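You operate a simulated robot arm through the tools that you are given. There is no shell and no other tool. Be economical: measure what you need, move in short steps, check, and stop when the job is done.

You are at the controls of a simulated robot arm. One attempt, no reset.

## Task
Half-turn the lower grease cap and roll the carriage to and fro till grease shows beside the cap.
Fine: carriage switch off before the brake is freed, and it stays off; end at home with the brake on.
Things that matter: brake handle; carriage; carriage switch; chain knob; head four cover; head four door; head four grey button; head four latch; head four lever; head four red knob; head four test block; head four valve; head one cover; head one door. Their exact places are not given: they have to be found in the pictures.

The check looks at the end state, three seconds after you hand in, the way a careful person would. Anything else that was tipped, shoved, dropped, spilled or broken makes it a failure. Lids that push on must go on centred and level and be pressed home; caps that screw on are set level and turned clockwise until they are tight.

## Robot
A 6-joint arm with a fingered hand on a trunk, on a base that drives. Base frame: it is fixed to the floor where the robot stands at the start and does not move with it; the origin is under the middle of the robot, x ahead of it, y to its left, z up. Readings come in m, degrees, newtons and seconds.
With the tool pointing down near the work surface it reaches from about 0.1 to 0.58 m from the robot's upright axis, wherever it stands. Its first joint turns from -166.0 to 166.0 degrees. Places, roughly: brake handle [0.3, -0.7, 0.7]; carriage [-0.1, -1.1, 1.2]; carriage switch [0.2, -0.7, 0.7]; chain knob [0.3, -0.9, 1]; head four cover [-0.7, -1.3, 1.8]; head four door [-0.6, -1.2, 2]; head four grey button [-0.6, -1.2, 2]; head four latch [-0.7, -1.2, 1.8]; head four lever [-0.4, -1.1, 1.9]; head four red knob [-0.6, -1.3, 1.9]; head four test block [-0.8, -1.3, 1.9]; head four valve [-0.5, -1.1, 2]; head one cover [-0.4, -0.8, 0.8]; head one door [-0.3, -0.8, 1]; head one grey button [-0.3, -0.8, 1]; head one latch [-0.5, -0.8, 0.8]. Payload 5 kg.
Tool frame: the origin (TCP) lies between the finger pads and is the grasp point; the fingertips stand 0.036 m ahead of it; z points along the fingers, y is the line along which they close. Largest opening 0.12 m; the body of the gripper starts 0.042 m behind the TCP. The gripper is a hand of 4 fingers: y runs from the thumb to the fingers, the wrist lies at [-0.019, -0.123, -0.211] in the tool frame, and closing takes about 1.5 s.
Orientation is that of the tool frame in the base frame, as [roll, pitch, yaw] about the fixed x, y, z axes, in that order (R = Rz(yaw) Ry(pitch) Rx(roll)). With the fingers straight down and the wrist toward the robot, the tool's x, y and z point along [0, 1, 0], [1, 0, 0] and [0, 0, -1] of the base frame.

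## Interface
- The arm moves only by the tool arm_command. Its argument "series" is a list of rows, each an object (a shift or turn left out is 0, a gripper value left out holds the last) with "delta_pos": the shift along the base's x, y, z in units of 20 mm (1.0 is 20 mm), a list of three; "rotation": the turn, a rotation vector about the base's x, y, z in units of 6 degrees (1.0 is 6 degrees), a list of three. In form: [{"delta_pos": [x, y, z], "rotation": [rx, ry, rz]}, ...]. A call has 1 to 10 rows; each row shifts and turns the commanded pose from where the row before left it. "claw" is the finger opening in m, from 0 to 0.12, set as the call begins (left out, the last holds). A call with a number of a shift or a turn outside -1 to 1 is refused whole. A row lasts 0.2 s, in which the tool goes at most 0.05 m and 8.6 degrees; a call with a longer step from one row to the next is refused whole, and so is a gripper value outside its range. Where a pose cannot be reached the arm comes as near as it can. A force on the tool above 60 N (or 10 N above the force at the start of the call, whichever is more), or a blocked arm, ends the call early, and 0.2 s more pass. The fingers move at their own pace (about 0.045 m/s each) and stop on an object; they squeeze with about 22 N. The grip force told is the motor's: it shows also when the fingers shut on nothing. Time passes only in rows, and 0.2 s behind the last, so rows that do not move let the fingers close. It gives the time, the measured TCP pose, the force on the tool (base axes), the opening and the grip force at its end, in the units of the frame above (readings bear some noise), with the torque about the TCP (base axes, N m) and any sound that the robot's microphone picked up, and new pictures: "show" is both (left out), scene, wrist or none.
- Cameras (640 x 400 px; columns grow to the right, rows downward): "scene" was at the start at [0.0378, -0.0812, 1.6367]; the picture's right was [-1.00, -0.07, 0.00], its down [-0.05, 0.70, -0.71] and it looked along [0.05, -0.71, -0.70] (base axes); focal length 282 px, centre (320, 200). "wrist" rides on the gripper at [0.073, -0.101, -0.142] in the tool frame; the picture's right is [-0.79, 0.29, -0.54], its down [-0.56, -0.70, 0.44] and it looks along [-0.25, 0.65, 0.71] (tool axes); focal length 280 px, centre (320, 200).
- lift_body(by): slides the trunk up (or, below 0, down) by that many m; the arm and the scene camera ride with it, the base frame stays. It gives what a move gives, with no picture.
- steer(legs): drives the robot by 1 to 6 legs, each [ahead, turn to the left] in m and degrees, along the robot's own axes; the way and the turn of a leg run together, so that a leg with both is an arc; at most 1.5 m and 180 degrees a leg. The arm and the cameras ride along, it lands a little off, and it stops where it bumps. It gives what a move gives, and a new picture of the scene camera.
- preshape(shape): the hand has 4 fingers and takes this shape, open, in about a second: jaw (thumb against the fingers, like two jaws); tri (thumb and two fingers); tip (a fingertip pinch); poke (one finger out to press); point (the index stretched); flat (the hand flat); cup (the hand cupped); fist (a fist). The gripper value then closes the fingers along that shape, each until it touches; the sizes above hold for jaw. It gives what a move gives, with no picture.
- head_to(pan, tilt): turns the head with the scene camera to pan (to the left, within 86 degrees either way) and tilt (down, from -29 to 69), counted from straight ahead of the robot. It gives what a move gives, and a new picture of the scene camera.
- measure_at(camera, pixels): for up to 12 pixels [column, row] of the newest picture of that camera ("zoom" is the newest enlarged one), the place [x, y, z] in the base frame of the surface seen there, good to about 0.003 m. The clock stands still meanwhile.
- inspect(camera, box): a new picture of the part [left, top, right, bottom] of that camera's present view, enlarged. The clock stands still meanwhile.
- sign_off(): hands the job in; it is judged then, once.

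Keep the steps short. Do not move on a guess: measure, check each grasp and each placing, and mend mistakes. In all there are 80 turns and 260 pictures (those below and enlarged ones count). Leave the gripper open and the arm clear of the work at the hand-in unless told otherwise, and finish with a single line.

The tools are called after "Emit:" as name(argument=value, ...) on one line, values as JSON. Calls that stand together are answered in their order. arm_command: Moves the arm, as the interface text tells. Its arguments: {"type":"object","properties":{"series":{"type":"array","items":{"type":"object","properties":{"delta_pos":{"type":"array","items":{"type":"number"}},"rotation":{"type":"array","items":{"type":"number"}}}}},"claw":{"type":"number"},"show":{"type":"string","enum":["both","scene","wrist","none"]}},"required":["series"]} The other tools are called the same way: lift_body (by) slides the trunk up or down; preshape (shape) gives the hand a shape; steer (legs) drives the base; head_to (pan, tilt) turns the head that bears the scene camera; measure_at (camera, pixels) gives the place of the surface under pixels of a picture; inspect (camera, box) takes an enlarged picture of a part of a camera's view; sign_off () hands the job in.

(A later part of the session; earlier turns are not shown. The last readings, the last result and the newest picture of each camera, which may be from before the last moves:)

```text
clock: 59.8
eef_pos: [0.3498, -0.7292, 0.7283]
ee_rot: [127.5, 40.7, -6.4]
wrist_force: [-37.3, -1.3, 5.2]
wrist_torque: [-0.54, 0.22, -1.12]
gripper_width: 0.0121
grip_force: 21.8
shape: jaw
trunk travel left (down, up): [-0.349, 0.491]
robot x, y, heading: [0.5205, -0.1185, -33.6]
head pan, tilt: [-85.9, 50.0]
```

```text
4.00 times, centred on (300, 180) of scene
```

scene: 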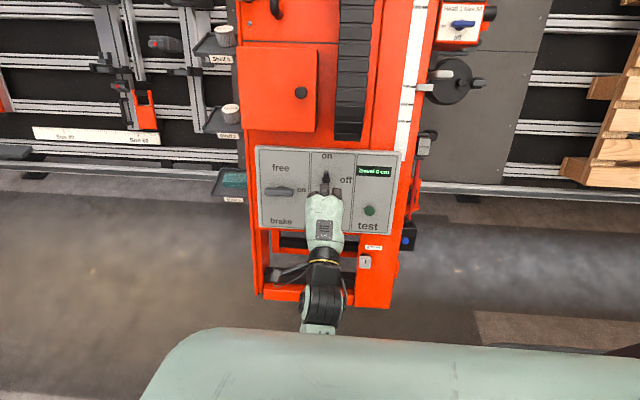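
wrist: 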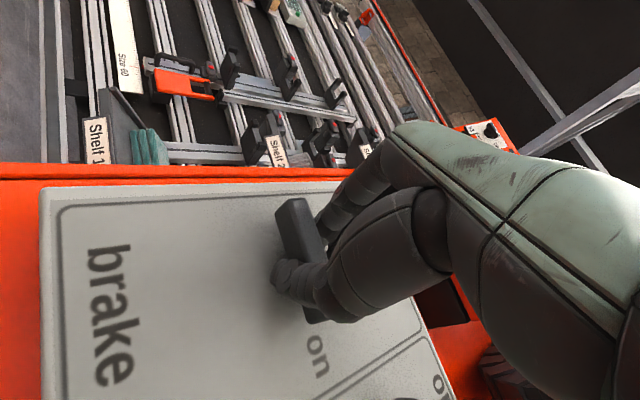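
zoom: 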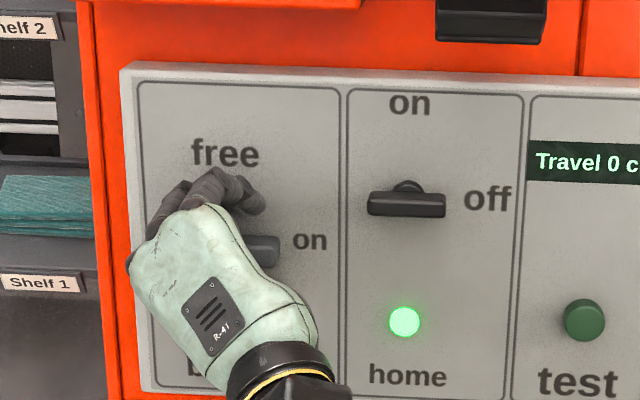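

The bar is still level, so this sense is blocked and the fingers slipped. It must turn clockwise, as the switch turned opposite to what I expected. Turn the hand back and on.

Emit:
arm_command(series=[{"rotation": [-0.48, -0.744, -0.466]}, {"rotation": [-0.48, -0.744, -0.466]}, {"rotation": [-0.48, -0.744, -0.466]}, {"rotation": [-0.48, -0.744, -0.466]}, {"rotation": [-0.48, -0.744, -0.466]}, {"rotation": [-0.48, -0.744, -0.466]}, {"rotation": [-0.48, -0.744, -0.466]}, {"rotation": [-0.48, -0.744, -0.466]}], show="none")

Emit:
arm_command(series=[{"rotation": [-0.48, -0.744, -0.466]}, {"rotation": [-0.48, -0.744, -0.466]}, {"rotation": [-0.48, -0.744, -0.466]}, {"rotation": [-0.48, -0.744, -0.466]}, {"rotation": [-0.48, -0.744, -0.466]}], show="wrist")

Emit:
inspect(camera="scene", box=[240, 130, 360, 230])

```text
clock: 61.5
eef_pos: [0.3616, -0.7334, 0.7234]
ee_rot: [120.3, 9.4, -27.5]
wrist_force: [-14.6, 16.3, 20.5]
wrist_torque: [-0.32, 0.43, -0.6]
gripper_width: 0.0135
grip_force: 21.9
shape: jaw
trunk travel left (down, up): [-0.349, 0.491]
robot x, y, heading: [0.5148, -0.1178, -34.1]
head pan, tilt: [-85.9, 50.0]
stopped in row 8: the force on the tool passed its limit at 62 N (the readings are from after the stop); the commanded pose is now the measured one
```

```text
clock: 62.7
eef_pos: [0.3644, -0.7337, 0.7218]
ee_rot: [121.3, -17.5, -41.5]
wrist_force: [-13.8, 3.0, 32.0]
wrist_torque: [-0.57, 1.23, -0.36]
gripper_width: 0.0132
grip_force: 22.2
shape: jaw
trunk travel left (down, up): [-0.349, 0.491]
robot x, y, heading: [0.5195, -0.1184, -34.1]
head pan, tilt: [-85.9, 50.0]
```

wrist: 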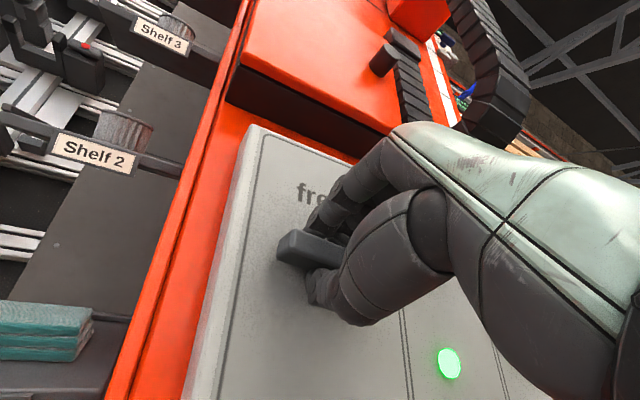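

```text
4.00 times, centred on (300, 180) of scene
```

zoom: 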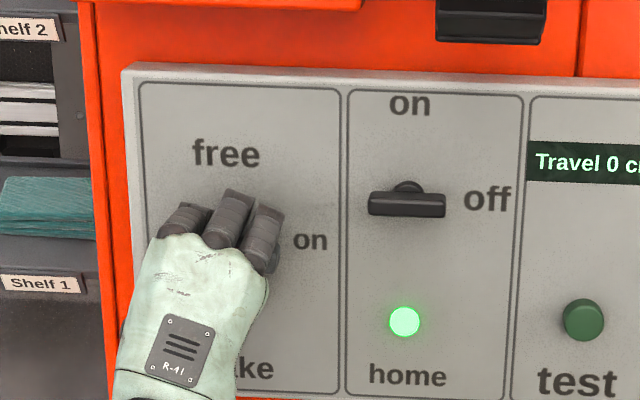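

The grip slips either way. As with the switch, I'll push with the closed finger bundle, this time pressing the brake's right end downwards. Open, back off, straighten and move above the right end.

Emit:
arm_command(series=[{}, {}, {"delta_pos": [0.48, 0.744, 0.466]}, {"delta_pos": [0.48, 0.744, 0.466], "rotation": [0.48, 0.744, 0.466]}, {"delta_pos": [0.48, 0.744, 0.466], "rotation": [0.48, 0.744, 0.466]}, {"delta_pos": [0.48, 0.744, 0.466], "rotation": [0.48, 0.744, 0.466]}], claw=0.08, show="none")

Emit:
arm_command(series=[{"delta_pos": [-0.8, 0.23, 0.454]}, {"delta_pos": [-0.8, 0.23, 0.454]}, {"delta_pos": [-0.8, 0.23, 0.454]}, {"delta_pos": [-0.8, 0.23, 0.454]}, {}, {}], claw=0, show="wrist")

Emit:
inspect(camera="scene", box=[240, 130, 360, 230])

```text
clock: 64.1
eef_pos: [0.4019, -0.6762, 0.7537]
ee_rot: [120.4, -1.3, -33.0]
wrist_force: [0.3, -0.3, -0.1]
wrist_torque: [-0.03, -0.02, 0.01]
gripper_width: 0.08
grip_force: 0.1
shape: jaw
trunk travel left (down, up): [-0.349, 0.491]
robot x, y, heading: [0.5192, -0.1169, -34.0]
head pan, tilt: [-85.9, 50.0]
```

```text
clock: 65.5
eef_pos: [0.338, -0.6573, 0.7908]
ee_rot: [120.5, -1.3, -33.0]
wrist_force: [-0.4, 0.1, 0.4]
wrist_torque: [0.01, 0.03, 0.02]
gripper_width: 0.0
grip_force: 22.2
shape: jaw
trunk travel left (down, up): [-0.349, 0.491]
robot x, y, heading: [0.5139, -0.1178, -34.1]
head pan, tilt: [-85.9, 50.0]
```

wrist: 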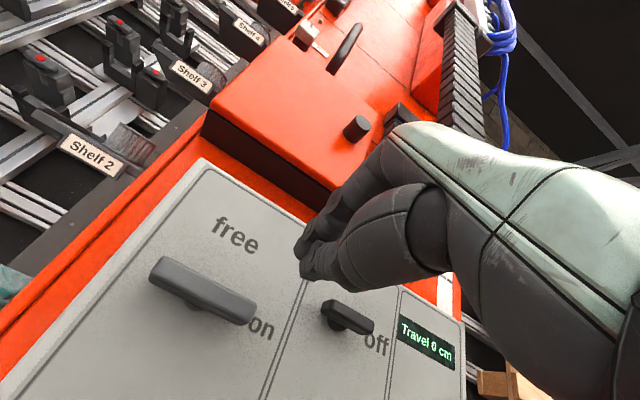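

```text
4.00 times, centred on (300, 180) of scene
```

zoom: 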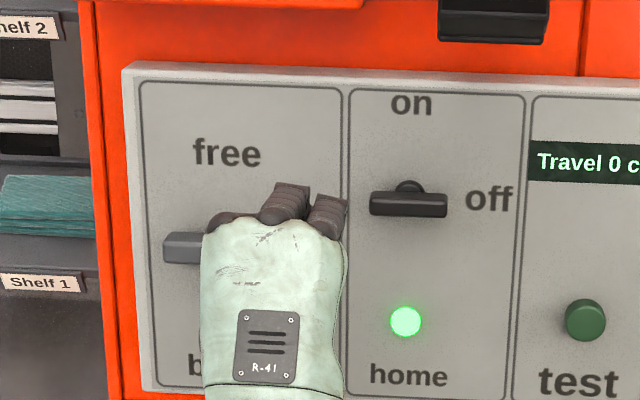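

Emit:
arm_command(series=[{"delta_pos": [-0.1, -0.16, 0.35]}, {"delta_pos": [-0.48, -0.744, -0.466]}, {"delta_pos": [-0.48, -0.744, -0.466]}, {"delta_pos": [-0.48, -0.744, -0.466]}, {"delta_pos": [-0.46, -0.71, -0.45]}], show="wrist")

Emit:
arm_command(series=[{"delta_pos": [0.15, 0.235, -0.53]}, {"delta_pos": [0.15, 0.235, -0.53]}, {"delta_pos": [0.15, 0.235, -0.53]}], show="wrist")

Emit:
inspect(camera="scene", box=[240, 130, 360, 230])

```text
clock: 66.7
eef_pos: [0.2968, -0.7201, 0.7591]
ee_rot: [120.5, -1.3, -32.9]
wrist_force: [0.7, 0.3, 0.3]
wrist_torque: [0.04, -0.01, 0.01]
gripper_width: 0.0003
grip_force: 22.0
shape: jaw
trunk travel left (down, up): [-0.349, 0.491]
robot x, y, heading: [0.5168, -0.118, -34.0]
head pan, tilt: [-85.9, 50.0]
```

wrist: 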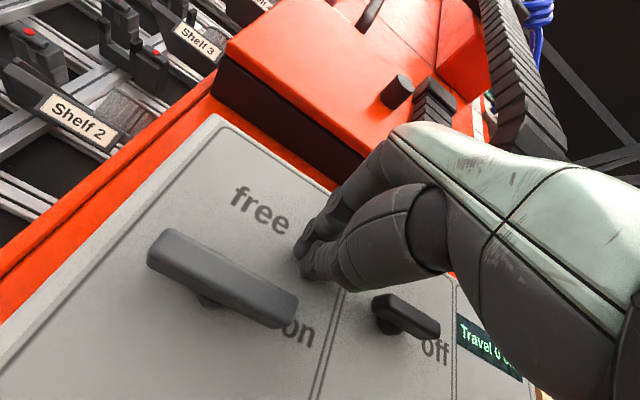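

```text
clock: 67.5
eef_pos: [0.3068, -0.7049, 0.7274]
ee_rot: [120.5, -1.2, -33.0]
wrist_force: [0.6, 1.4, -0.8]
wrist_torque: [-0.01, 0.01, -0.02]
gripper_width: 0.0001
grip_force: 22.1
shape: jaw
trunk travel left (down, up): [-0.349, 0.491]
robot x, y, heading: [0.5163, -0.1145, -34.1]
head pan, tilt: [-85.9, 50.0]
```

wrist: 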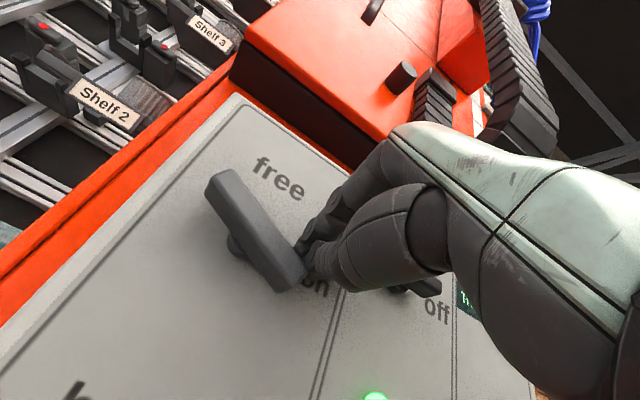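

```text
4.00 times, centred on (300, 180) of scene
```

zoom: 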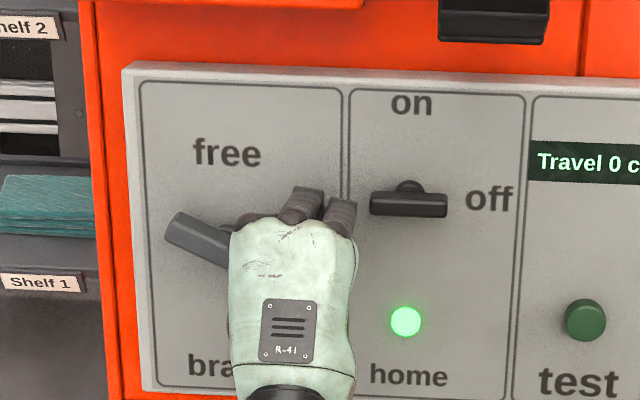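

The brake turns clockwise easily. Continue down, then left.

Emit:
arm_command(series=[{"delta_pos": [0.2, 0.313, -0.708]}, {"delta_pos": [0.2, 0.313, -0.708]}, {"delta_pos": [0.5, -0.32, 0]}, {"delta_pos": [0.5, -0.32, 0]}, {"delta_pos": [0.5, -0.32, 0]}], show="wrist")

Emit:
inspect(camera="scene", box=[240, 130, 360, 230])

```text
clock: 68.7
eef_pos: [0.3393, -0.7093, 0.698]
ee_rot: [120.7, -1.4, -33.5]
wrist_force: [-28.7, 22.6, -0.3]
wrist_torque: [-0.19, -0.25, -0.29]
gripper_width: 0.0
grip_force: 21.9
shape: jaw
trunk travel left (down, up): [-0.349, 0.491]
robot x, y, heading: [0.5172, -0.1167, -34.1]
head pan, tilt: [-85.9, 50.0]
```

wrist: 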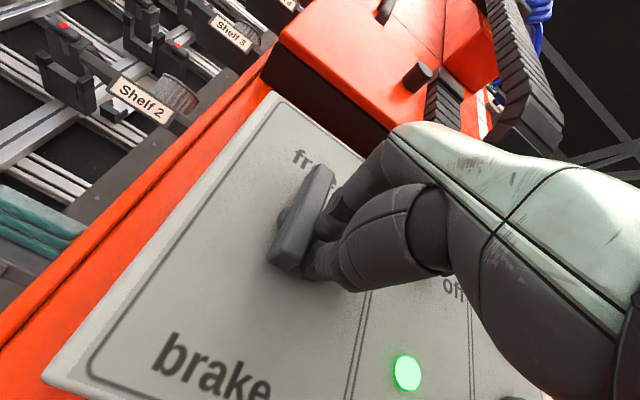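

```text
4.00 times, centred on (300, 180) of scene
```

zoom: 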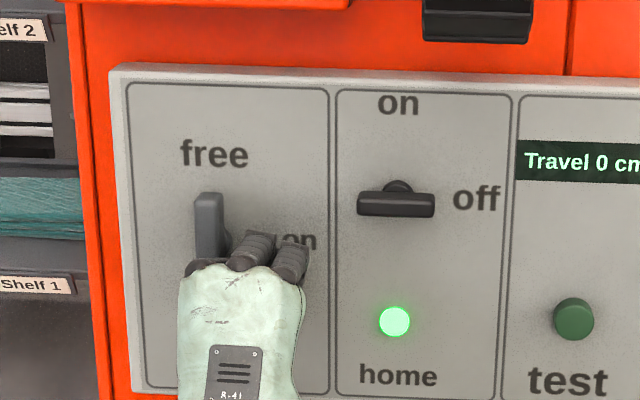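

The brake points to "free" and is at its stop. I back off, then lower the trunk for the grease cap.

Emit:
arm_command(series=[{"delta_pos": [-0.5, 0.32, 0]}, {"delta_pos": [0.48, 0.744, 0.466]}, {"delta_pos": [0.48, 0.744, 0.466]}, {"delta_pos": [0.48, 0.744, 0.466]}, {"delta_pos": [0.48, 0.744, 0.466]}, {"delta_pos": [0.48, 0.744, 0.466]}, {"delta_pos": [0.48, 0.744, 0.466]}, {"delta_pos": [0.48, 0.744, 0.466]}, {"delta_pos": [0.48, 0.744, 0.466]}], show="none")

Emit:
lift_body(by=-0.22)

Emit:
head_to(pan=-86, tilt=45)

Emit:
inspect(camera="scene", box=[320, 200, 420, 280])

```text
clock: 70.7
eef_pos: [0.412, -0.5862, 0.774]
ee_rot: [120.4, -1.3, -33.0]
wrist_force: [-1.4, -0.4, -0.1]
wrist_torque: [0.03, -0.01, 0.0]
gripper_width: 0.0
grip_force: 22.1
shape: jaw
trunk travel left (down, up): [-0.349, 0.491]
robot x, y, heading: [0.5145, -0.1181, -34.0]
head pan, tilt: [-85.9, 50.0]
```

```text
clock: 73.1
eef_pos: [0.4119, -0.5865, 0.5534]
ee_rot: [120.5, -1.3, -32.9]
wrist_force: [0.3, 0.7, 0.6]
wrist_torque: [0.05, -0.04, 0.01]
gripper_width: 0.0
grip_force: 22.2
shape: jaw
trunk travel left (down, up): [-0.129, 0.711]
robot x, y, heading: [0.5167, -0.121, -34.0]
head pan, tilt: [-85.9, 50.0]
```

```text
clock: 73.7
eef_pos: [0.412, -0.5867, 0.5539]
ee_rot: [120.5, -1.2, -33.1]
wrist_force: [-0.4, -0.3, 0.0]
wrist_torque: [-0.02, 0.01, 0.0]
gripper_width: 0.0
grip_force: 21.7
shape: jaw
trunk travel left (down, up): [-0.129, 0.711]
robot x, y, heading: [0.5176, -0.1186, -34.2]
head pan, tilt: [-85.9, 45.0]
```

scene: 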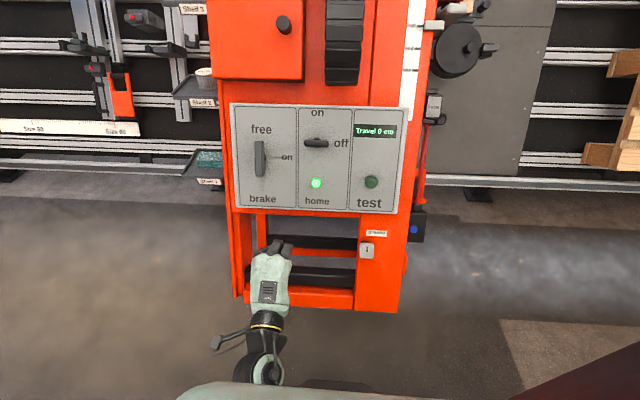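

```text
5.00 times, centred on (370, 240) of scene
```

zoom: 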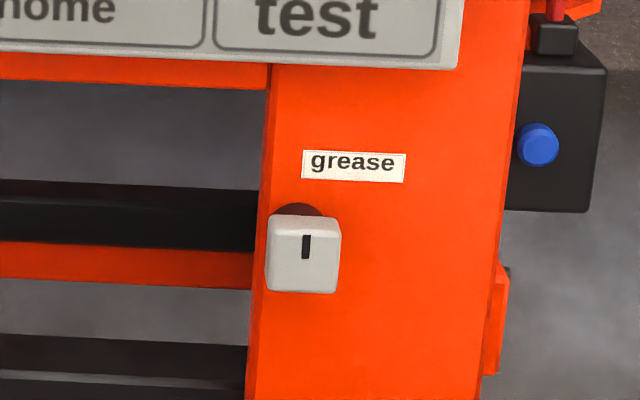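

Emit:
measure_at(camera="zoom", pixels=[[272, 240], [335, 240], [303, 260], [275, 285], [330, 285], [303, 224], [330, 224], [300, 212], [420, 250], [380, 350], [290, 330]])

```text
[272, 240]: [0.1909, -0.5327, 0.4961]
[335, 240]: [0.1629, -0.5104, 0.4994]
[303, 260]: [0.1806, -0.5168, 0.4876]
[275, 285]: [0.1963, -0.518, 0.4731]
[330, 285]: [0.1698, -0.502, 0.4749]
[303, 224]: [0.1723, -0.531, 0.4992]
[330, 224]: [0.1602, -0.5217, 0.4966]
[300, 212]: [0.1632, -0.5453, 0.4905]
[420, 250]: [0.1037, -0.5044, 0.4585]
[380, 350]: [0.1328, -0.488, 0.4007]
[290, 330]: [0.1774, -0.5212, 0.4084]
```

Cap centre found: 38 mm square, front 41 mm off the plate, mark at the top. Move before it with the fingers opened to 7.5 cm.

Emit:
arm_command(series=[{"delta_pos": [-0.941, 0.695, -0.135], "rotation": [-0.378, 0.244, 0]}, {"delta_pos": [-0.941, 0.695, -0.135]}, {"delta_pos": [-0.941, 0.695, -0.135]}, {"delta_pos": [-0.941, 0.695, -0.135]}, {"delta_pos": [-0.941, 0.695, -0.135]}, {"delta_pos": [-0.941, 0.695, -0.135]}, {"delta_pos": [-0.941, 0.695, -0.135]}, {"delta_pos": [-0.941, 0.695, -0.135]}, {"delta_pos": [-0.941, 0.695, -0.135]}, {"delta_pos": [-0.941, 0.695, -0.135]}], claw=0.075, show="both")

```text
clock: 75.9
eef_pos: [0.2447, -0.4612, 0.5261]
ee_rot: [118.5, 0.2, -31.5]
wrist_force: [0.1, 0.7, 0.3]
wrist_torque: [0.02, 0.02, 0.01]
gripper_width: 0.0749
grip_force: 0.1
shape: jaw
trunk travel left (down, up): [-0.129, 0.711]
robot x, y, heading: [0.5164, -0.1152, -34.1]
head pan, tilt: [-85.9, 45.0]
```

scene: 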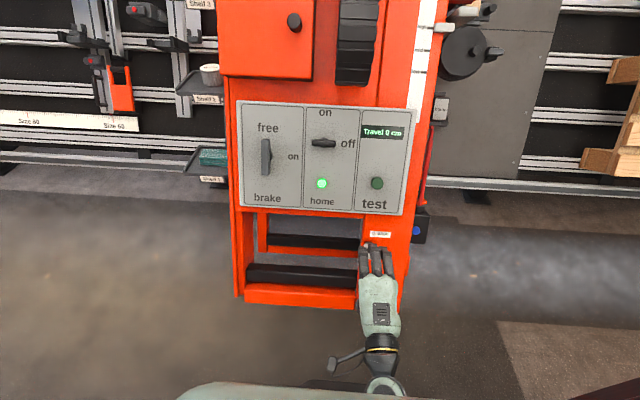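
wrist: 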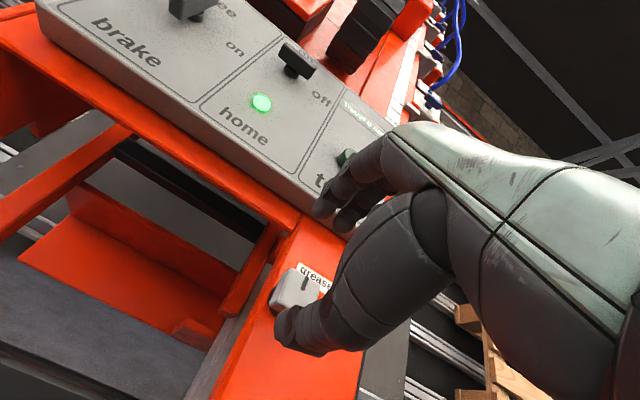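

The hand is about 25 mm off from where I sent it, and the carriage looks a bit shifted in the picture. Check the display and the cap.

Emit:
inspect(camera="scene", box=[320, 100, 440, 180])

Emit:
inspect(camera="scene", box=[320, 210, 420, 280])

Emit:
measure_at(camera="wrist", pixels=[[295, 290], [280, 285], [310, 290], [290, 268], [275, 325], [320, 205]])

Emit:
measure_at(camera="scene", pixels=[[377, 183], [321, 183], [324, 143], [266, 158], [240, 115]])

```text
5.00 times, centred on (380, 140) of scene
```

zoom: 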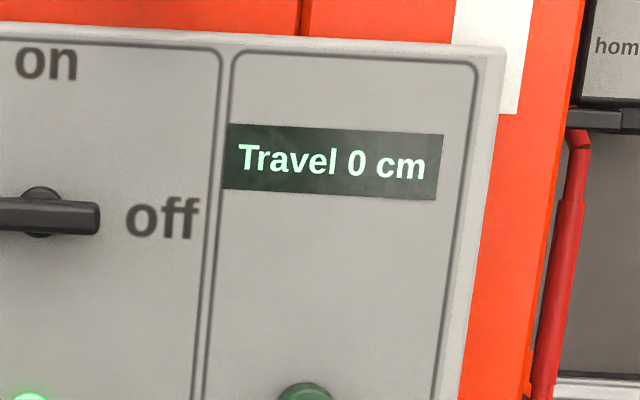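

```text
5.71 times, centred on (370, 245) of scene
```

zoom: 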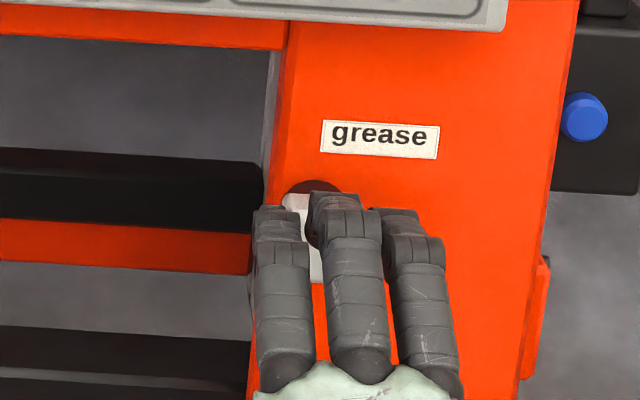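

```text
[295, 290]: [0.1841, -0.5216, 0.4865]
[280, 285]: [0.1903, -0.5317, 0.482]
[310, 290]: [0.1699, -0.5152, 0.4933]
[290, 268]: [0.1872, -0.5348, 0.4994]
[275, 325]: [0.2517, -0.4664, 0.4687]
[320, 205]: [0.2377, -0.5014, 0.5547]
```

```text
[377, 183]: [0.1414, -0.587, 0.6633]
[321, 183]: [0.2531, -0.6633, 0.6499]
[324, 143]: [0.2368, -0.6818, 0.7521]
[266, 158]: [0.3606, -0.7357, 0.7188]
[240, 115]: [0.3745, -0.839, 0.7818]
```

Emit:
arm_command(series=[{"delta_pos": [-0.44, 0.285, 0]}, {"delta_pos": [-0.44, 0.285, 0]}, {}], show="wrist")

Emit:
inspect(camera="scene", box=[320, 210, 420, 280])

```text
clock: 76.9
eef_pos: [0.2512, -0.4691, 0.5219]
ee_rot: [118.9, 0.2, -28.2]
wrist_force: [-1.2, 1.0, 0.7]
wrist_torque: [-0.01, -0.02, 0.07]
gripper_width: 0.0748
grip_force: 0.0
shape: jaw
trunk travel left (down, up): [-0.129, 0.711]
robot x, y, heading: [0.5178, -0.1175, -33.9]
head pan, tilt: [-85.9, 45.0]
stopped in row 3: the arm was blocked; the commanded pose is now the measured one
```

wrist: 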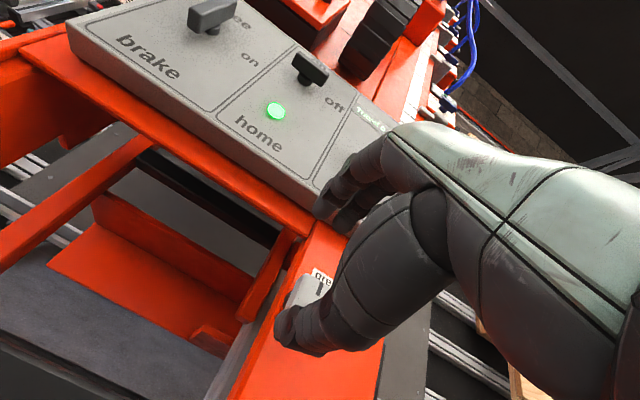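

```text
5.71 times, centred on (370, 245) of scene
```

zoom: 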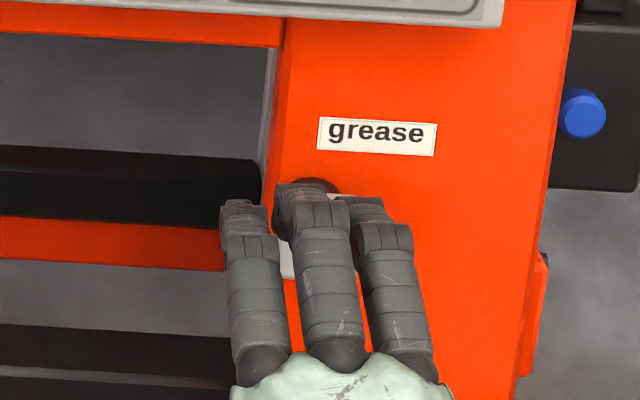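

The arm is blocked in this folded pose because the cap lies too far behind. I'll retract the hand a little and drive the base 0.2 m back along the rail.

Emit:
arm_command(series=[{"delta_pos": [0.7, 0.4, 0.466]}, {"delta_pos": [0.7, 0.4, 0.466]}, {"delta_pos": [0.7, 0.4, 0.466]}, {"delta_pos": [0.48, 0.744, 0.466]}], show="none")

Emit:
steer(legs=[[-0.2, 1]])

```text
clock: 78.1
eef_pos: [0.3155, -0.467, 0.5425]
ee_rot: [119.8, -2.4, -21.3]
wrist_force: [2.6, -2.5, 0.7]
wrist_torque: [0.05, 0.08, -0.14]
gripper_width: 0.0751
grip_force: 0.0
shape: jaw
trunk travel left (down, up): [-0.129, 0.711]
robot x, y, heading: [0.515, -0.1196, -33.9]
head pan, tilt: [-85.9, 45.0]
stopped in row 4: the arm was blocked; the commanded pose is now the measured one
```

```text
clock: 79.8
eef_pos: [0.1542, -0.3622, 0.5424]
ee_rot: [120.1, -2.1, -20.6]
wrist_force: [-0.3, -0.2, 0.4]
wrist_torque: [0.0, -0.02, 0.0]
gripper_width: 0.0751
grip_force: 0.1
shape: jaw
trunk travel left (down, up): [-0.129, 0.711]
robot x, y, heading: [0.3505, -0.0049, -32.9]
head pan, tilt: [-85.9, 45.0]
```

scene: 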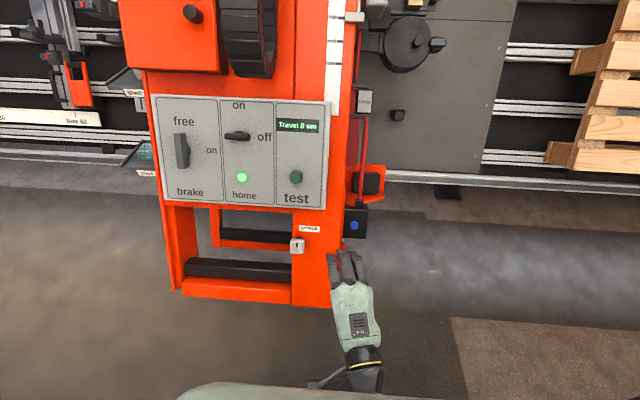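

Emit:
arm_command(series=[{"rotation": [-0.07, 0.18, -0.68]}, {"rotation": [-0.07, 0.18, -0.68]}, {"rotation": [-0.07, 0.18, -0.68]}], show="wrist")

Emit:
inspect(camera="scene", box=[260, 210, 340, 270])

Emit:
measure_at(camera="zoom", pixels=[[250, 230], [335, 230], [290, 270], [290, 310], [250, 310], [330, 310], [450, 250], [305, 360]])

```text
clock: 80.6
eef_pos: [0.1549, -0.351, 0.5501]
ee_rot: [116.2, -0.2, -32.8]
wrist_force: [0.1, -1.4, 1.2]
wrist_torque: [0.02, -0.04, -0.01]
gripper_width: 0.0747
grip_force: 0.0
shape: jaw
trunk travel left (down, up): [-0.129, 0.711]
robot x, y, heading: [0.3525, -0.0089, -33.0]
head pan, tilt: [-85.9, 45.0]
```

wrist: 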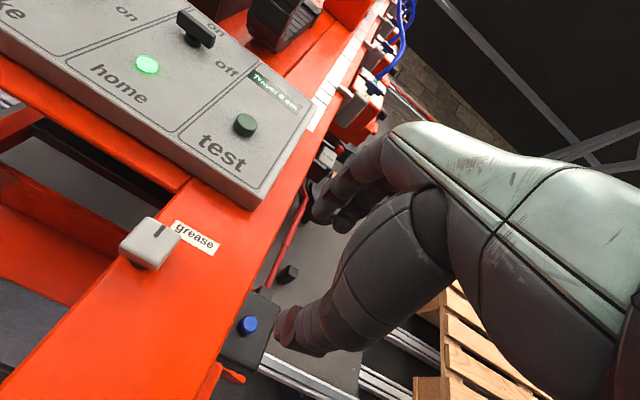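

```text
6.67 times, centred on (300, 240) of scene
```

zoom: 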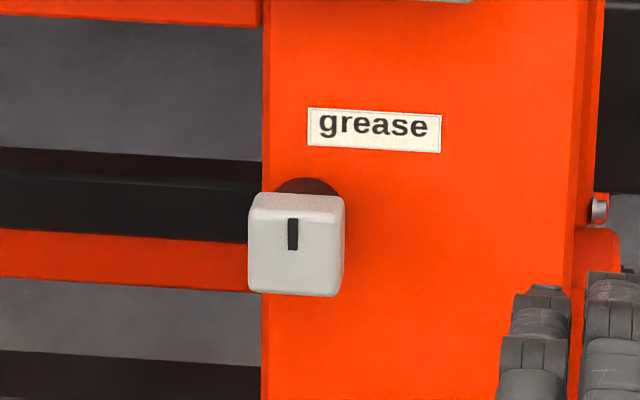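

```text
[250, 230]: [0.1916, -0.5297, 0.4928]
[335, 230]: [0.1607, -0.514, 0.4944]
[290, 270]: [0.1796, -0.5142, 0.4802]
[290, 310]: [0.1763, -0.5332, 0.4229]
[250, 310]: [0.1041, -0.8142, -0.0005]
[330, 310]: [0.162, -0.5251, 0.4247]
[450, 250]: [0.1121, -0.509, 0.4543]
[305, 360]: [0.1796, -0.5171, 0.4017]
```

Emit:
arm_command(series=[{"delta_pos": [0.535, -0.872, -0.233], "rotation": [0.22, -0.145, 0]}, {"delta_pos": [0.535, -0.872, -0.233]}, {"delta_pos": [0.535, -0.872, -0.233]}, {"delta_pos": [0.535, -0.872, -0.233]}, {"delta_pos": [0.535, -0.872, -0.233]}, {"delta_pos": [0.535, -0.872, -0.233]}], show="wrist")

Emit:
inspect(camera="scene", box=[260, 210, 340, 270])

```text
clock: 82.0
eef_pos: [0.2247, -0.4498, 0.5227]
ee_rot: [119.3, -12.8, -28.6]
wrist_force: [-2.1, -0.1, -0.3]
wrist_torque: [0.03, -0.09, 0.1]
gripper_width: 0.075
grip_force: 0.1
shape: jaw
out of reach, approached as far as the arm can: row 5, 6
trunk travel left (down, up): [-0.129, 0.711]
robot x, y, heading: [0.3481, -0.0087, -33.0]
head pan, tilt: [-85.9, 45.0]
```

wrist: 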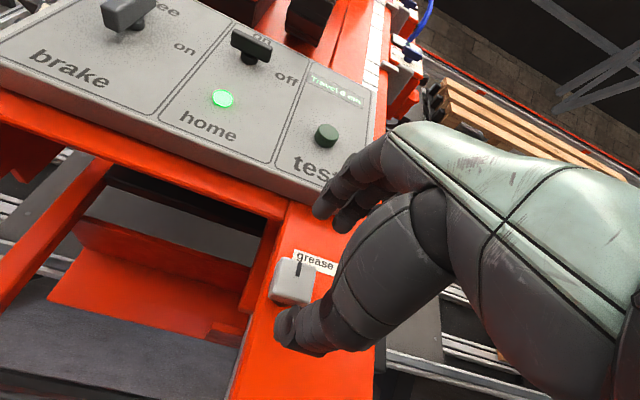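

```text
6.67 times, centred on (300, 240) of scene
```

zoom: 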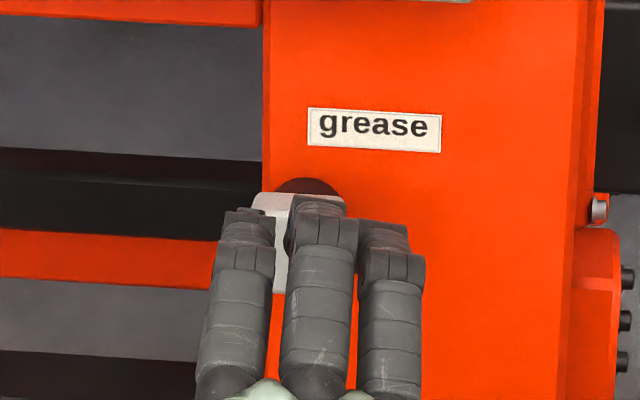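

This pose reaches a joint limit because the robot stands too close. At the panel the work was 0.60 m out, and here it's only 0.44 m. I'll pull the hand back and drive 0.16 m away from the machine.

Emit:
arm_command(series=[{"delta_pos": [0.48, 0.744, 0.466]}, {"delta_pos": [0.48, 0.744, 0.466]}], show="none")

Emit:
steer(legs=[[0, 90], [0.17, 0], [0, -90]])

```text
clock: 82.6
eef_pos: [0.2294, -0.4116, 0.54]
ee_rot: [117.6, -0.3, -32.5]
wrist_force: [0.4, 1.1, 0.3]
wrist_torque: [0.01, -0.03, 0.0]
gripper_width: 0.0748
grip_force: 0.1
shape: jaw
trunk travel left (down, up): [-0.129, 0.711]
robot x, y, heading: [0.3499, -0.0088, -32.9]
head pan, tilt: [-85.9, 45.0]
```

```text
clock: 93.3
eef_pos: [0.32, -0.2698, 0.541]
ee_rot: [117.8, -0.3, -32.5]
wrist_force: [-0.9, 0.7, -0.9]
wrist_torque: [0.0, -0.02, 0.0]
gripper_width: 0.0749
grip_force: 0.0
shape: jaw
trunk travel left (down, up): [-0.129, 0.711]
robot x, y, heading: [0.4409, 0.1338, -32.7]
head pan, tilt: [-85.9, 45.0]
```

scene: 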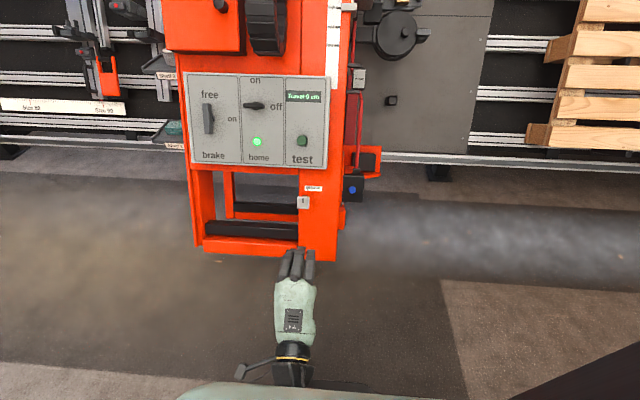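

Emit:
arm_command(series=[{"delta_pos": [-0.534, -0.992, -0.074]}, {"delta_pos": [-0.534, -0.992, -0.074]}, {"delta_pos": [-0.534, -0.992, -0.074]}, {"delta_pos": [-0.534, -0.992, -0.074]}, {"delta_pos": [-0.534, -0.992, -0.074]}, {"delta_pos": [-0.534, -0.992, -0.074]}, {"delta_pos": [-0.534, -0.992, -0.074]}, {"delta_pos": [-0.534, -0.992, -0.074]}, {"delta_pos": [-0.534, -0.992, -0.074]}], show="wrist")

Emit:
inspect(camera="scene", box=[270, 170, 350, 230])

Emit:
measure_at(camera="wrist", pixels=[[290, 280], [275, 285], [310, 285], [290, 265]])

```text
clock: 95.3
eef_pos: [0.2238, -0.4468, 0.5275]
ee_rot: [117.8, -0.3, -32.4]
wrist_force: [0.0, -0.2, 0.1]
wrist_torque: [-0.02, 0.02, -0.03]
gripper_width: 0.075
grip_force: 0.2
shape: jaw
trunk travel left (down, up): [-0.129, 0.711]
robot x, y, heading: [0.443, 0.1368, -33.1]
head pan, tilt: [-85.9, 45.0]
```

wrist: 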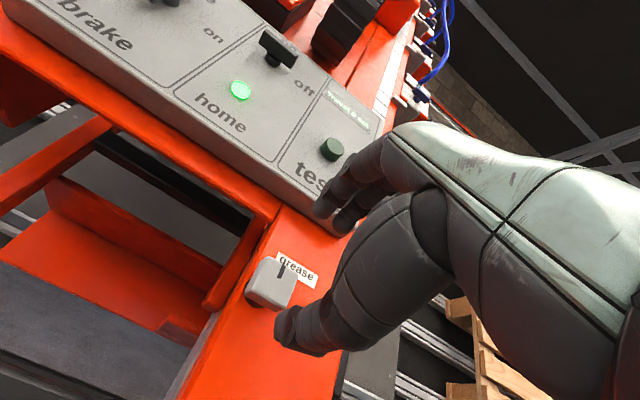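

```text
6.67 times, centred on (310, 200) of scene
```

zoom: 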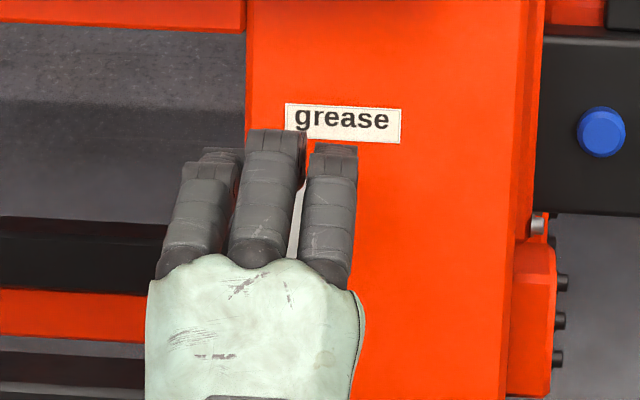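

```text
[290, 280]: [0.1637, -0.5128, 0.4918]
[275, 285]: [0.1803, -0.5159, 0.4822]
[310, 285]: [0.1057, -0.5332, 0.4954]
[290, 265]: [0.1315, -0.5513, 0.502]
```

Aligned with the cap. Advance 83 mm and close.

Emit:
arm_command(series=[{"delta_pos": [-0.48, -0.744, -0.466]}, {"delta_pos": [-0.48, -0.744, -0.466]}, {"delta_pos": [-0.48, -0.744, -0.466]}, {"delta_pos": [-0.48, -0.744, -0.466]}], show="none")

Emit:
arm_command(series=[{}, {}, {}, {}, {}], claw=0, show="wrist")

Emit:
inspect(camera="scene", box=[270, 170, 350, 230])

```text
clock: 96.3
eef_pos: [0.1869, -0.5069, 0.4903]
ee_rot: [117.7, -0.2, -32.4]
wrist_force: [0.3, 0.2, -0.4]
wrist_torque: [-0.03, -0.01, 0.0]
gripper_width: 0.0751
grip_force: 0.1
shape: jaw
trunk travel left (down, up): [-0.129, 0.711]
robot x, y, heading: [0.4424, 0.135, -32.8]
head pan, tilt: [-85.9, 45.0]
```

```text
clock: 97.5
eef_pos: [0.186, -0.5072, 0.4901]
ee_rot: [117.8, -0.3, -32.4]
wrist_force: [-0.1, 0.0, -0.8]
wrist_torque: [-0.01, 0.01, 0.01]
gripper_width: 0.0334
grip_force: 21.9
shape: jaw
trunk travel left (down, up): [-0.129, 0.711]
robot x, y, heading: [0.4416, 0.1347, -32.6]
head pan, tilt: [-85.9, 45.0]
```

wrist: 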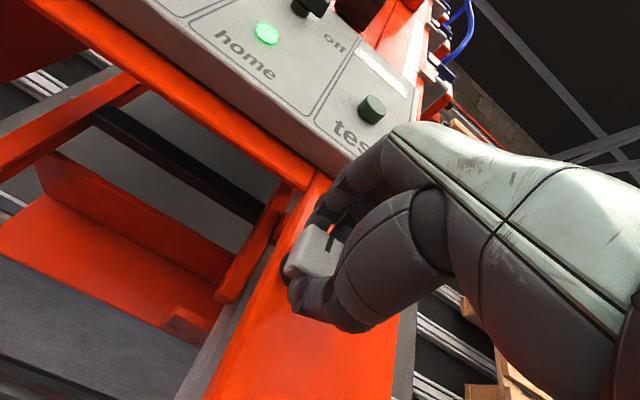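

```text
6.67 times, centred on (310, 200) of scene
```

zoom: 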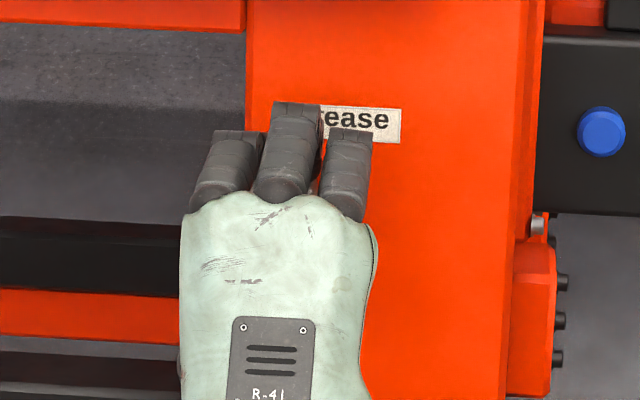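

Gripped (33 mm, 22 N). Turn clockwise 30° first and check that the mark follows.

Emit:
arm_command(series=[{"rotation": [-0.48, -0.744, -0.466]}, {"rotation": [-0.48, -0.744, -0.466]}, {"rotation": [-0.48, -0.744, -0.466]}, {"rotation": [-0.48, -0.744, -0.466]}, {"rotation": [-0.48, -0.744, -0.466]}], show="wrist")

```text
clock: 98.7
eef_pos: [0.1871, -0.5078, 0.4906]
ee_rot: [121.1, -26.7, -47.6]
wrist_force: [0.7, -2.8, 3.9]
wrist_torque: [-0.11, 0.11, 0.04]
gripper_width: 0.0336
grip_force: 22.2
shape: jaw
trunk travel left (down, up): [-0.129, 0.711]
robot x, y, heading: [0.4441, 0.1367, -32.9]
head pan, tilt: [-85.9, 45.0]
```

wrist: 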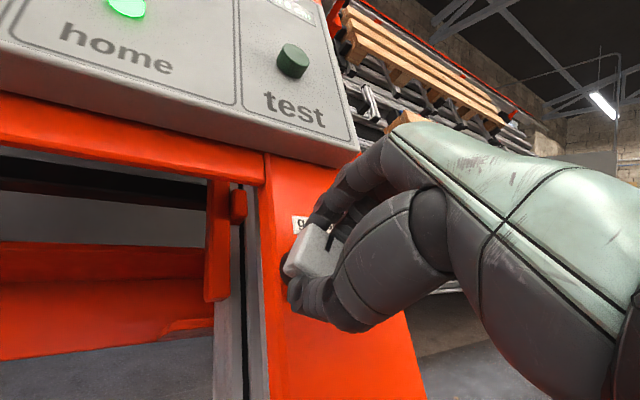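

The cap follows the hand, with low force. Continue clockwise by 60°.

Emit:
arm_command(series=[{"rotation": [-0.48, -0.744, -0.466]}, {"rotation": [-0.48, -0.744, -0.466]}, {"rotation": [-0.48, -0.744, -0.466]}, {"rotation": [-0.48, -0.744, -0.466]}, {"rotation": [-0.48, -0.744, -0.466]}, {"rotation": [-0.48, -0.744, -0.466]}, {"rotation": [-0.48, -0.744, -0.466]}, {"rotation": [-0.48, -0.744, -0.466]}, {"rotation": [-0.48, -0.744, -0.466]}, {"rotation": [-0.48, -0.744, -0.466]}], show="both")

```text
clock: 100.9
eef_pos: [0.1854, -0.5081, 0.4902]
ee_rot: [-179.7, -62.8, -123.3]
wrist_force: [-3.0, -4.2, 9.1]
wrist_torque: [-0.22, 0.19, -0.06]
gripper_width: 0.033
grip_force: 22.1
shape: jaw
trunk travel left (down, up): [-0.129, 0.711]
robot x, y, heading: [0.4371, 0.1363, -33.1]
head pan, tilt: [-85.9, 45.0]
```

scene: 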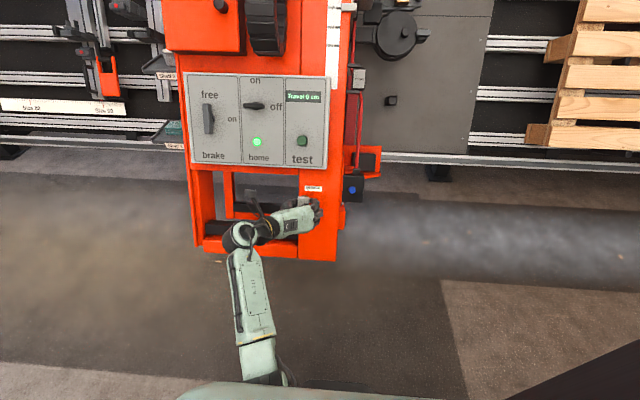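
wrist: 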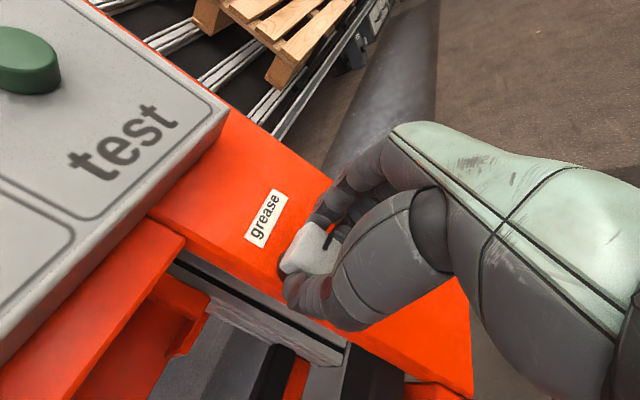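

90° done smoothly. Try to go on without regripping, 30° at a time.

Emit:
arm_command(series=[{"rotation": [-0.48, -0.744, -0.466]}, {"rotation": [-0.48, -0.744, -0.466]}, {"rotation": [-0.48, -0.744, -0.466]}, {"rotation": [-0.48, -0.744, -0.466]}, {"rotation": [-0.48, -0.744, -0.466]}, {"rotation": [-0.48, -0.744, -0.466]}], show="wrist")

```text
clock: 102.3
eef_pos: [0.1851, -0.5075, 0.4913]
ee_rot: [-131.4, -45.9, 179.0]
wrist_force: [-4.5, -7.2, 9.2]
wrist_torque: [-0.25, 0.14, -0.01]
gripper_width: 0.0328
grip_force: 22.3
shape: jaw
trunk travel left (down, up): [-0.129, 0.711]
robot x, y, heading: [0.4453, 0.1317, -32.9]
head pan, tilt: [-85.9, 45.0]
```

wrist: 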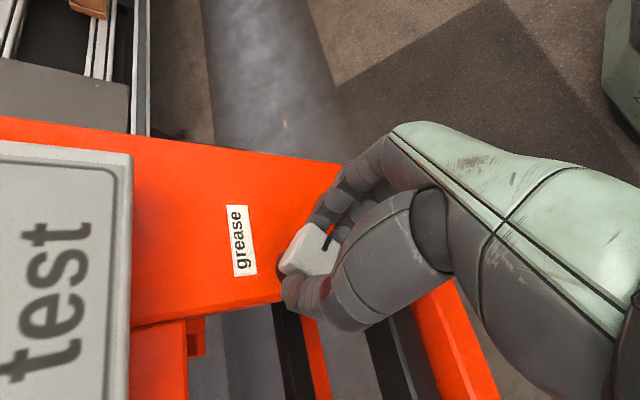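

126° done with low forces. The last 54°.

Emit:
arm_command(series=[{"rotation": [-0.48, -0.744, -0.466]}, {"rotation": [-0.48, -0.744, -0.466]}, {"rotation": [-0.48, -0.744, -0.466]}, {"rotation": [-0.48, -0.744, -0.466]}, {"rotation": [-0.48, -0.744, -0.466]}, {"rotation": [-0.48, -0.744, -0.466]}, {"rotation": [-0.48, -0.744, -0.466]}, {"rotation": [-0.48, -0.744, -0.466]}, {"rotation": [-0.48, -0.744, -0.466]}], show="both")

```text
clock: 104.3
eef_pos: [0.1313, -0.4661, 0.5062]
ee_rot: [-118.2, -6.4, 153.1]
wrist_force: [0.9, 0.2, 0.3]
wrist_torque: [0.0, -0.01, 0.0]
gripper_width: 0.026
grip_force: 22.1
shape: jaw
out of reach, approached as far as the arm can: row 6, 7, 8, 9
trunk travel left (down, up): [-0.129, 0.711]
robot x, y, heading: [0.4381, 0.1355, -32.8]
head pan, tilt: [-85.9, 45.0]
```

scene: 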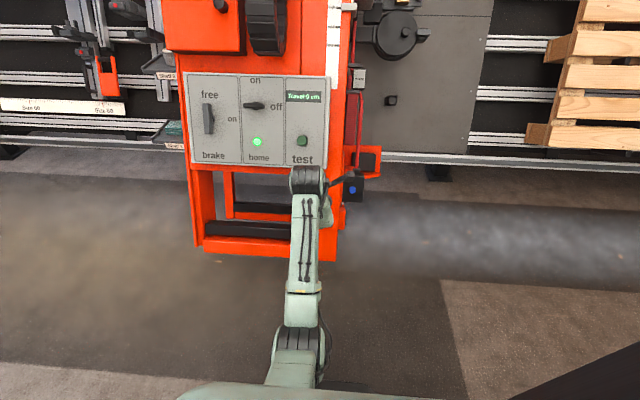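
wrist: 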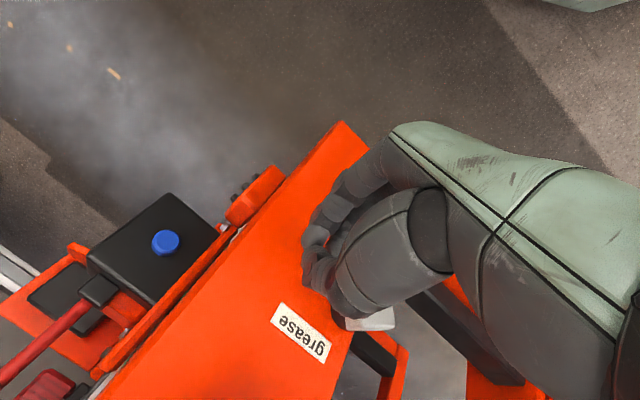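

At the very end the arm ran out of reach and slipped off the cap. I retract and look at the mark.

Emit:
arm_command(series=[{"delta_pos": [0.48, 0.744, 0.466]}, {"delta_pos": [0.48, 0.744, 0.466]}, {"delta_pos": [0.48, 0.744, 0.466]}, {"delta_pos": [0.48, 0.744, 0.466]}, {"rotation": [0.48, 0.744, 0.466]}, {"rotation": [0.48, 0.744, 0.466]}, {"rotation": [0.48, 0.744, 0.466]}, {"rotation": [0.48, 0.744, 0.466]}], claw=0.075, show="wrist")

Emit:
inspect(camera="scene", box=[270, 170, 350, 230])

```text
clock: 106.1
eef_pos: [0.1598, -0.4009, 0.5444]
ee_rot: [-122.2, -26.9, 163.8]
wrist_force: [-0.2, 0.0, 0.4]
wrist_torque: [0.0, 0.01, 0.03]
gripper_width: 0.0746
grip_force: 0.2
shape: jaw
out of reach, approached as far as the arm can: row 1
trunk travel left (down, up): [-0.129, 0.711]
robot x, y, heading: [0.4397, 0.1324, -33.0]
head pan, tilt: [-85.9, 45.0]
```

wrist: 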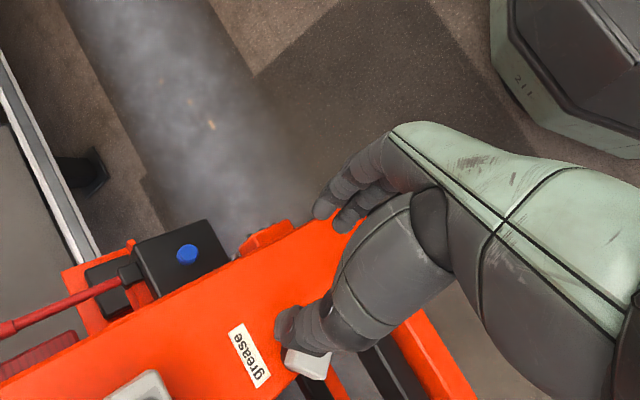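

```text
6.67 times, centred on (310, 200) of scene
```

zoom: 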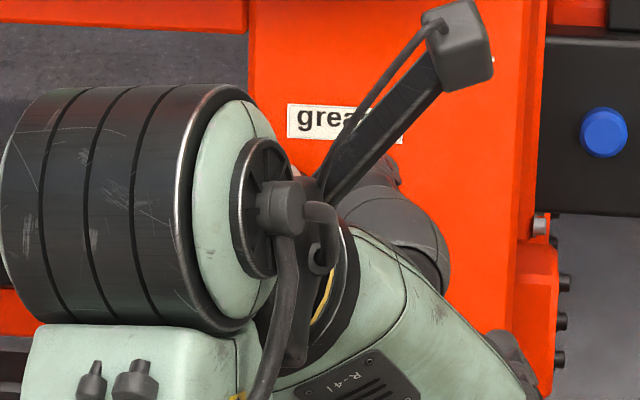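

Emit:
arm_command(series=[{"rotation": [0.48, 0.744, 0.466], "delta_pos": [0.25, 0.4, -0.88]}, {"rotation": [0.48, 0.744, 0.466], "delta_pos": [0.25, 0.4, -0.88]}, {"rotation": [0.48, 0.744, 0.466], "delta_pos": [0.25, 0.4, -0.88]}, {"rotation": [0.48, 0.744, 0.466], "delta_pos": [0.25, 0.4, -0.88]}, {"rotation": [0.48, 0.744, 0.466], "delta_pos": [0.25, 0.4, -0.5]}, {"rotation": [0.48, 0.744, 0.466]}, {"rotation": [0.48, 0.744, 0.466]}, {"rotation": [0.48, 0.744, 0.466]}, {"rotation": [0.48, 0.744, 0.466]}, {"rotation": [0.48, 0.744, 0.466]}], show="wrist")

Emit:
inspect(camera="scene", box=[270, 170, 350, 230])

```text
clock: 108.3
eef_pos: [0.186, -0.3596, 0.4648]
ee_rot: [177.5, -61.1, -120.0]
wrist_force: [0.5, -0.3, -0.3]
wrist_torque: [0.0, 0.01, 0.0]
gripper_width: 0.0745
grip_force: 0.0
shape: jaw
trunk travel left (down, up): [-0.129, 0.711]
robot x, y, heading: [0.4449, 0.1357, -33.0]
head pan, tilt: [-85.9, 45.0]
```

wrist: 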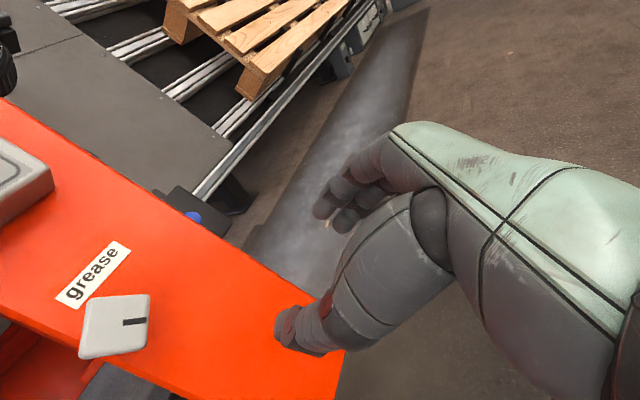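

```text
6.67 times, centred on (310, 200) of scene
```

zoom: 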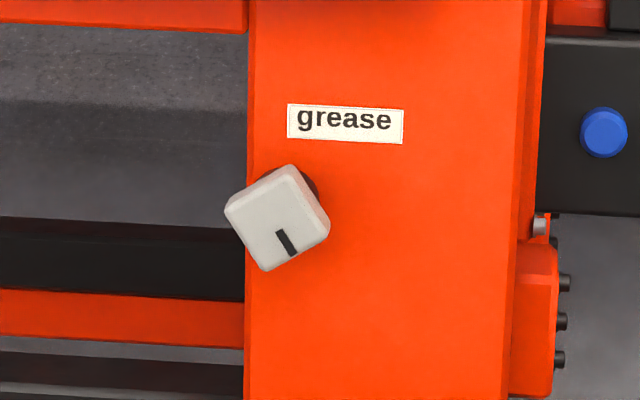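

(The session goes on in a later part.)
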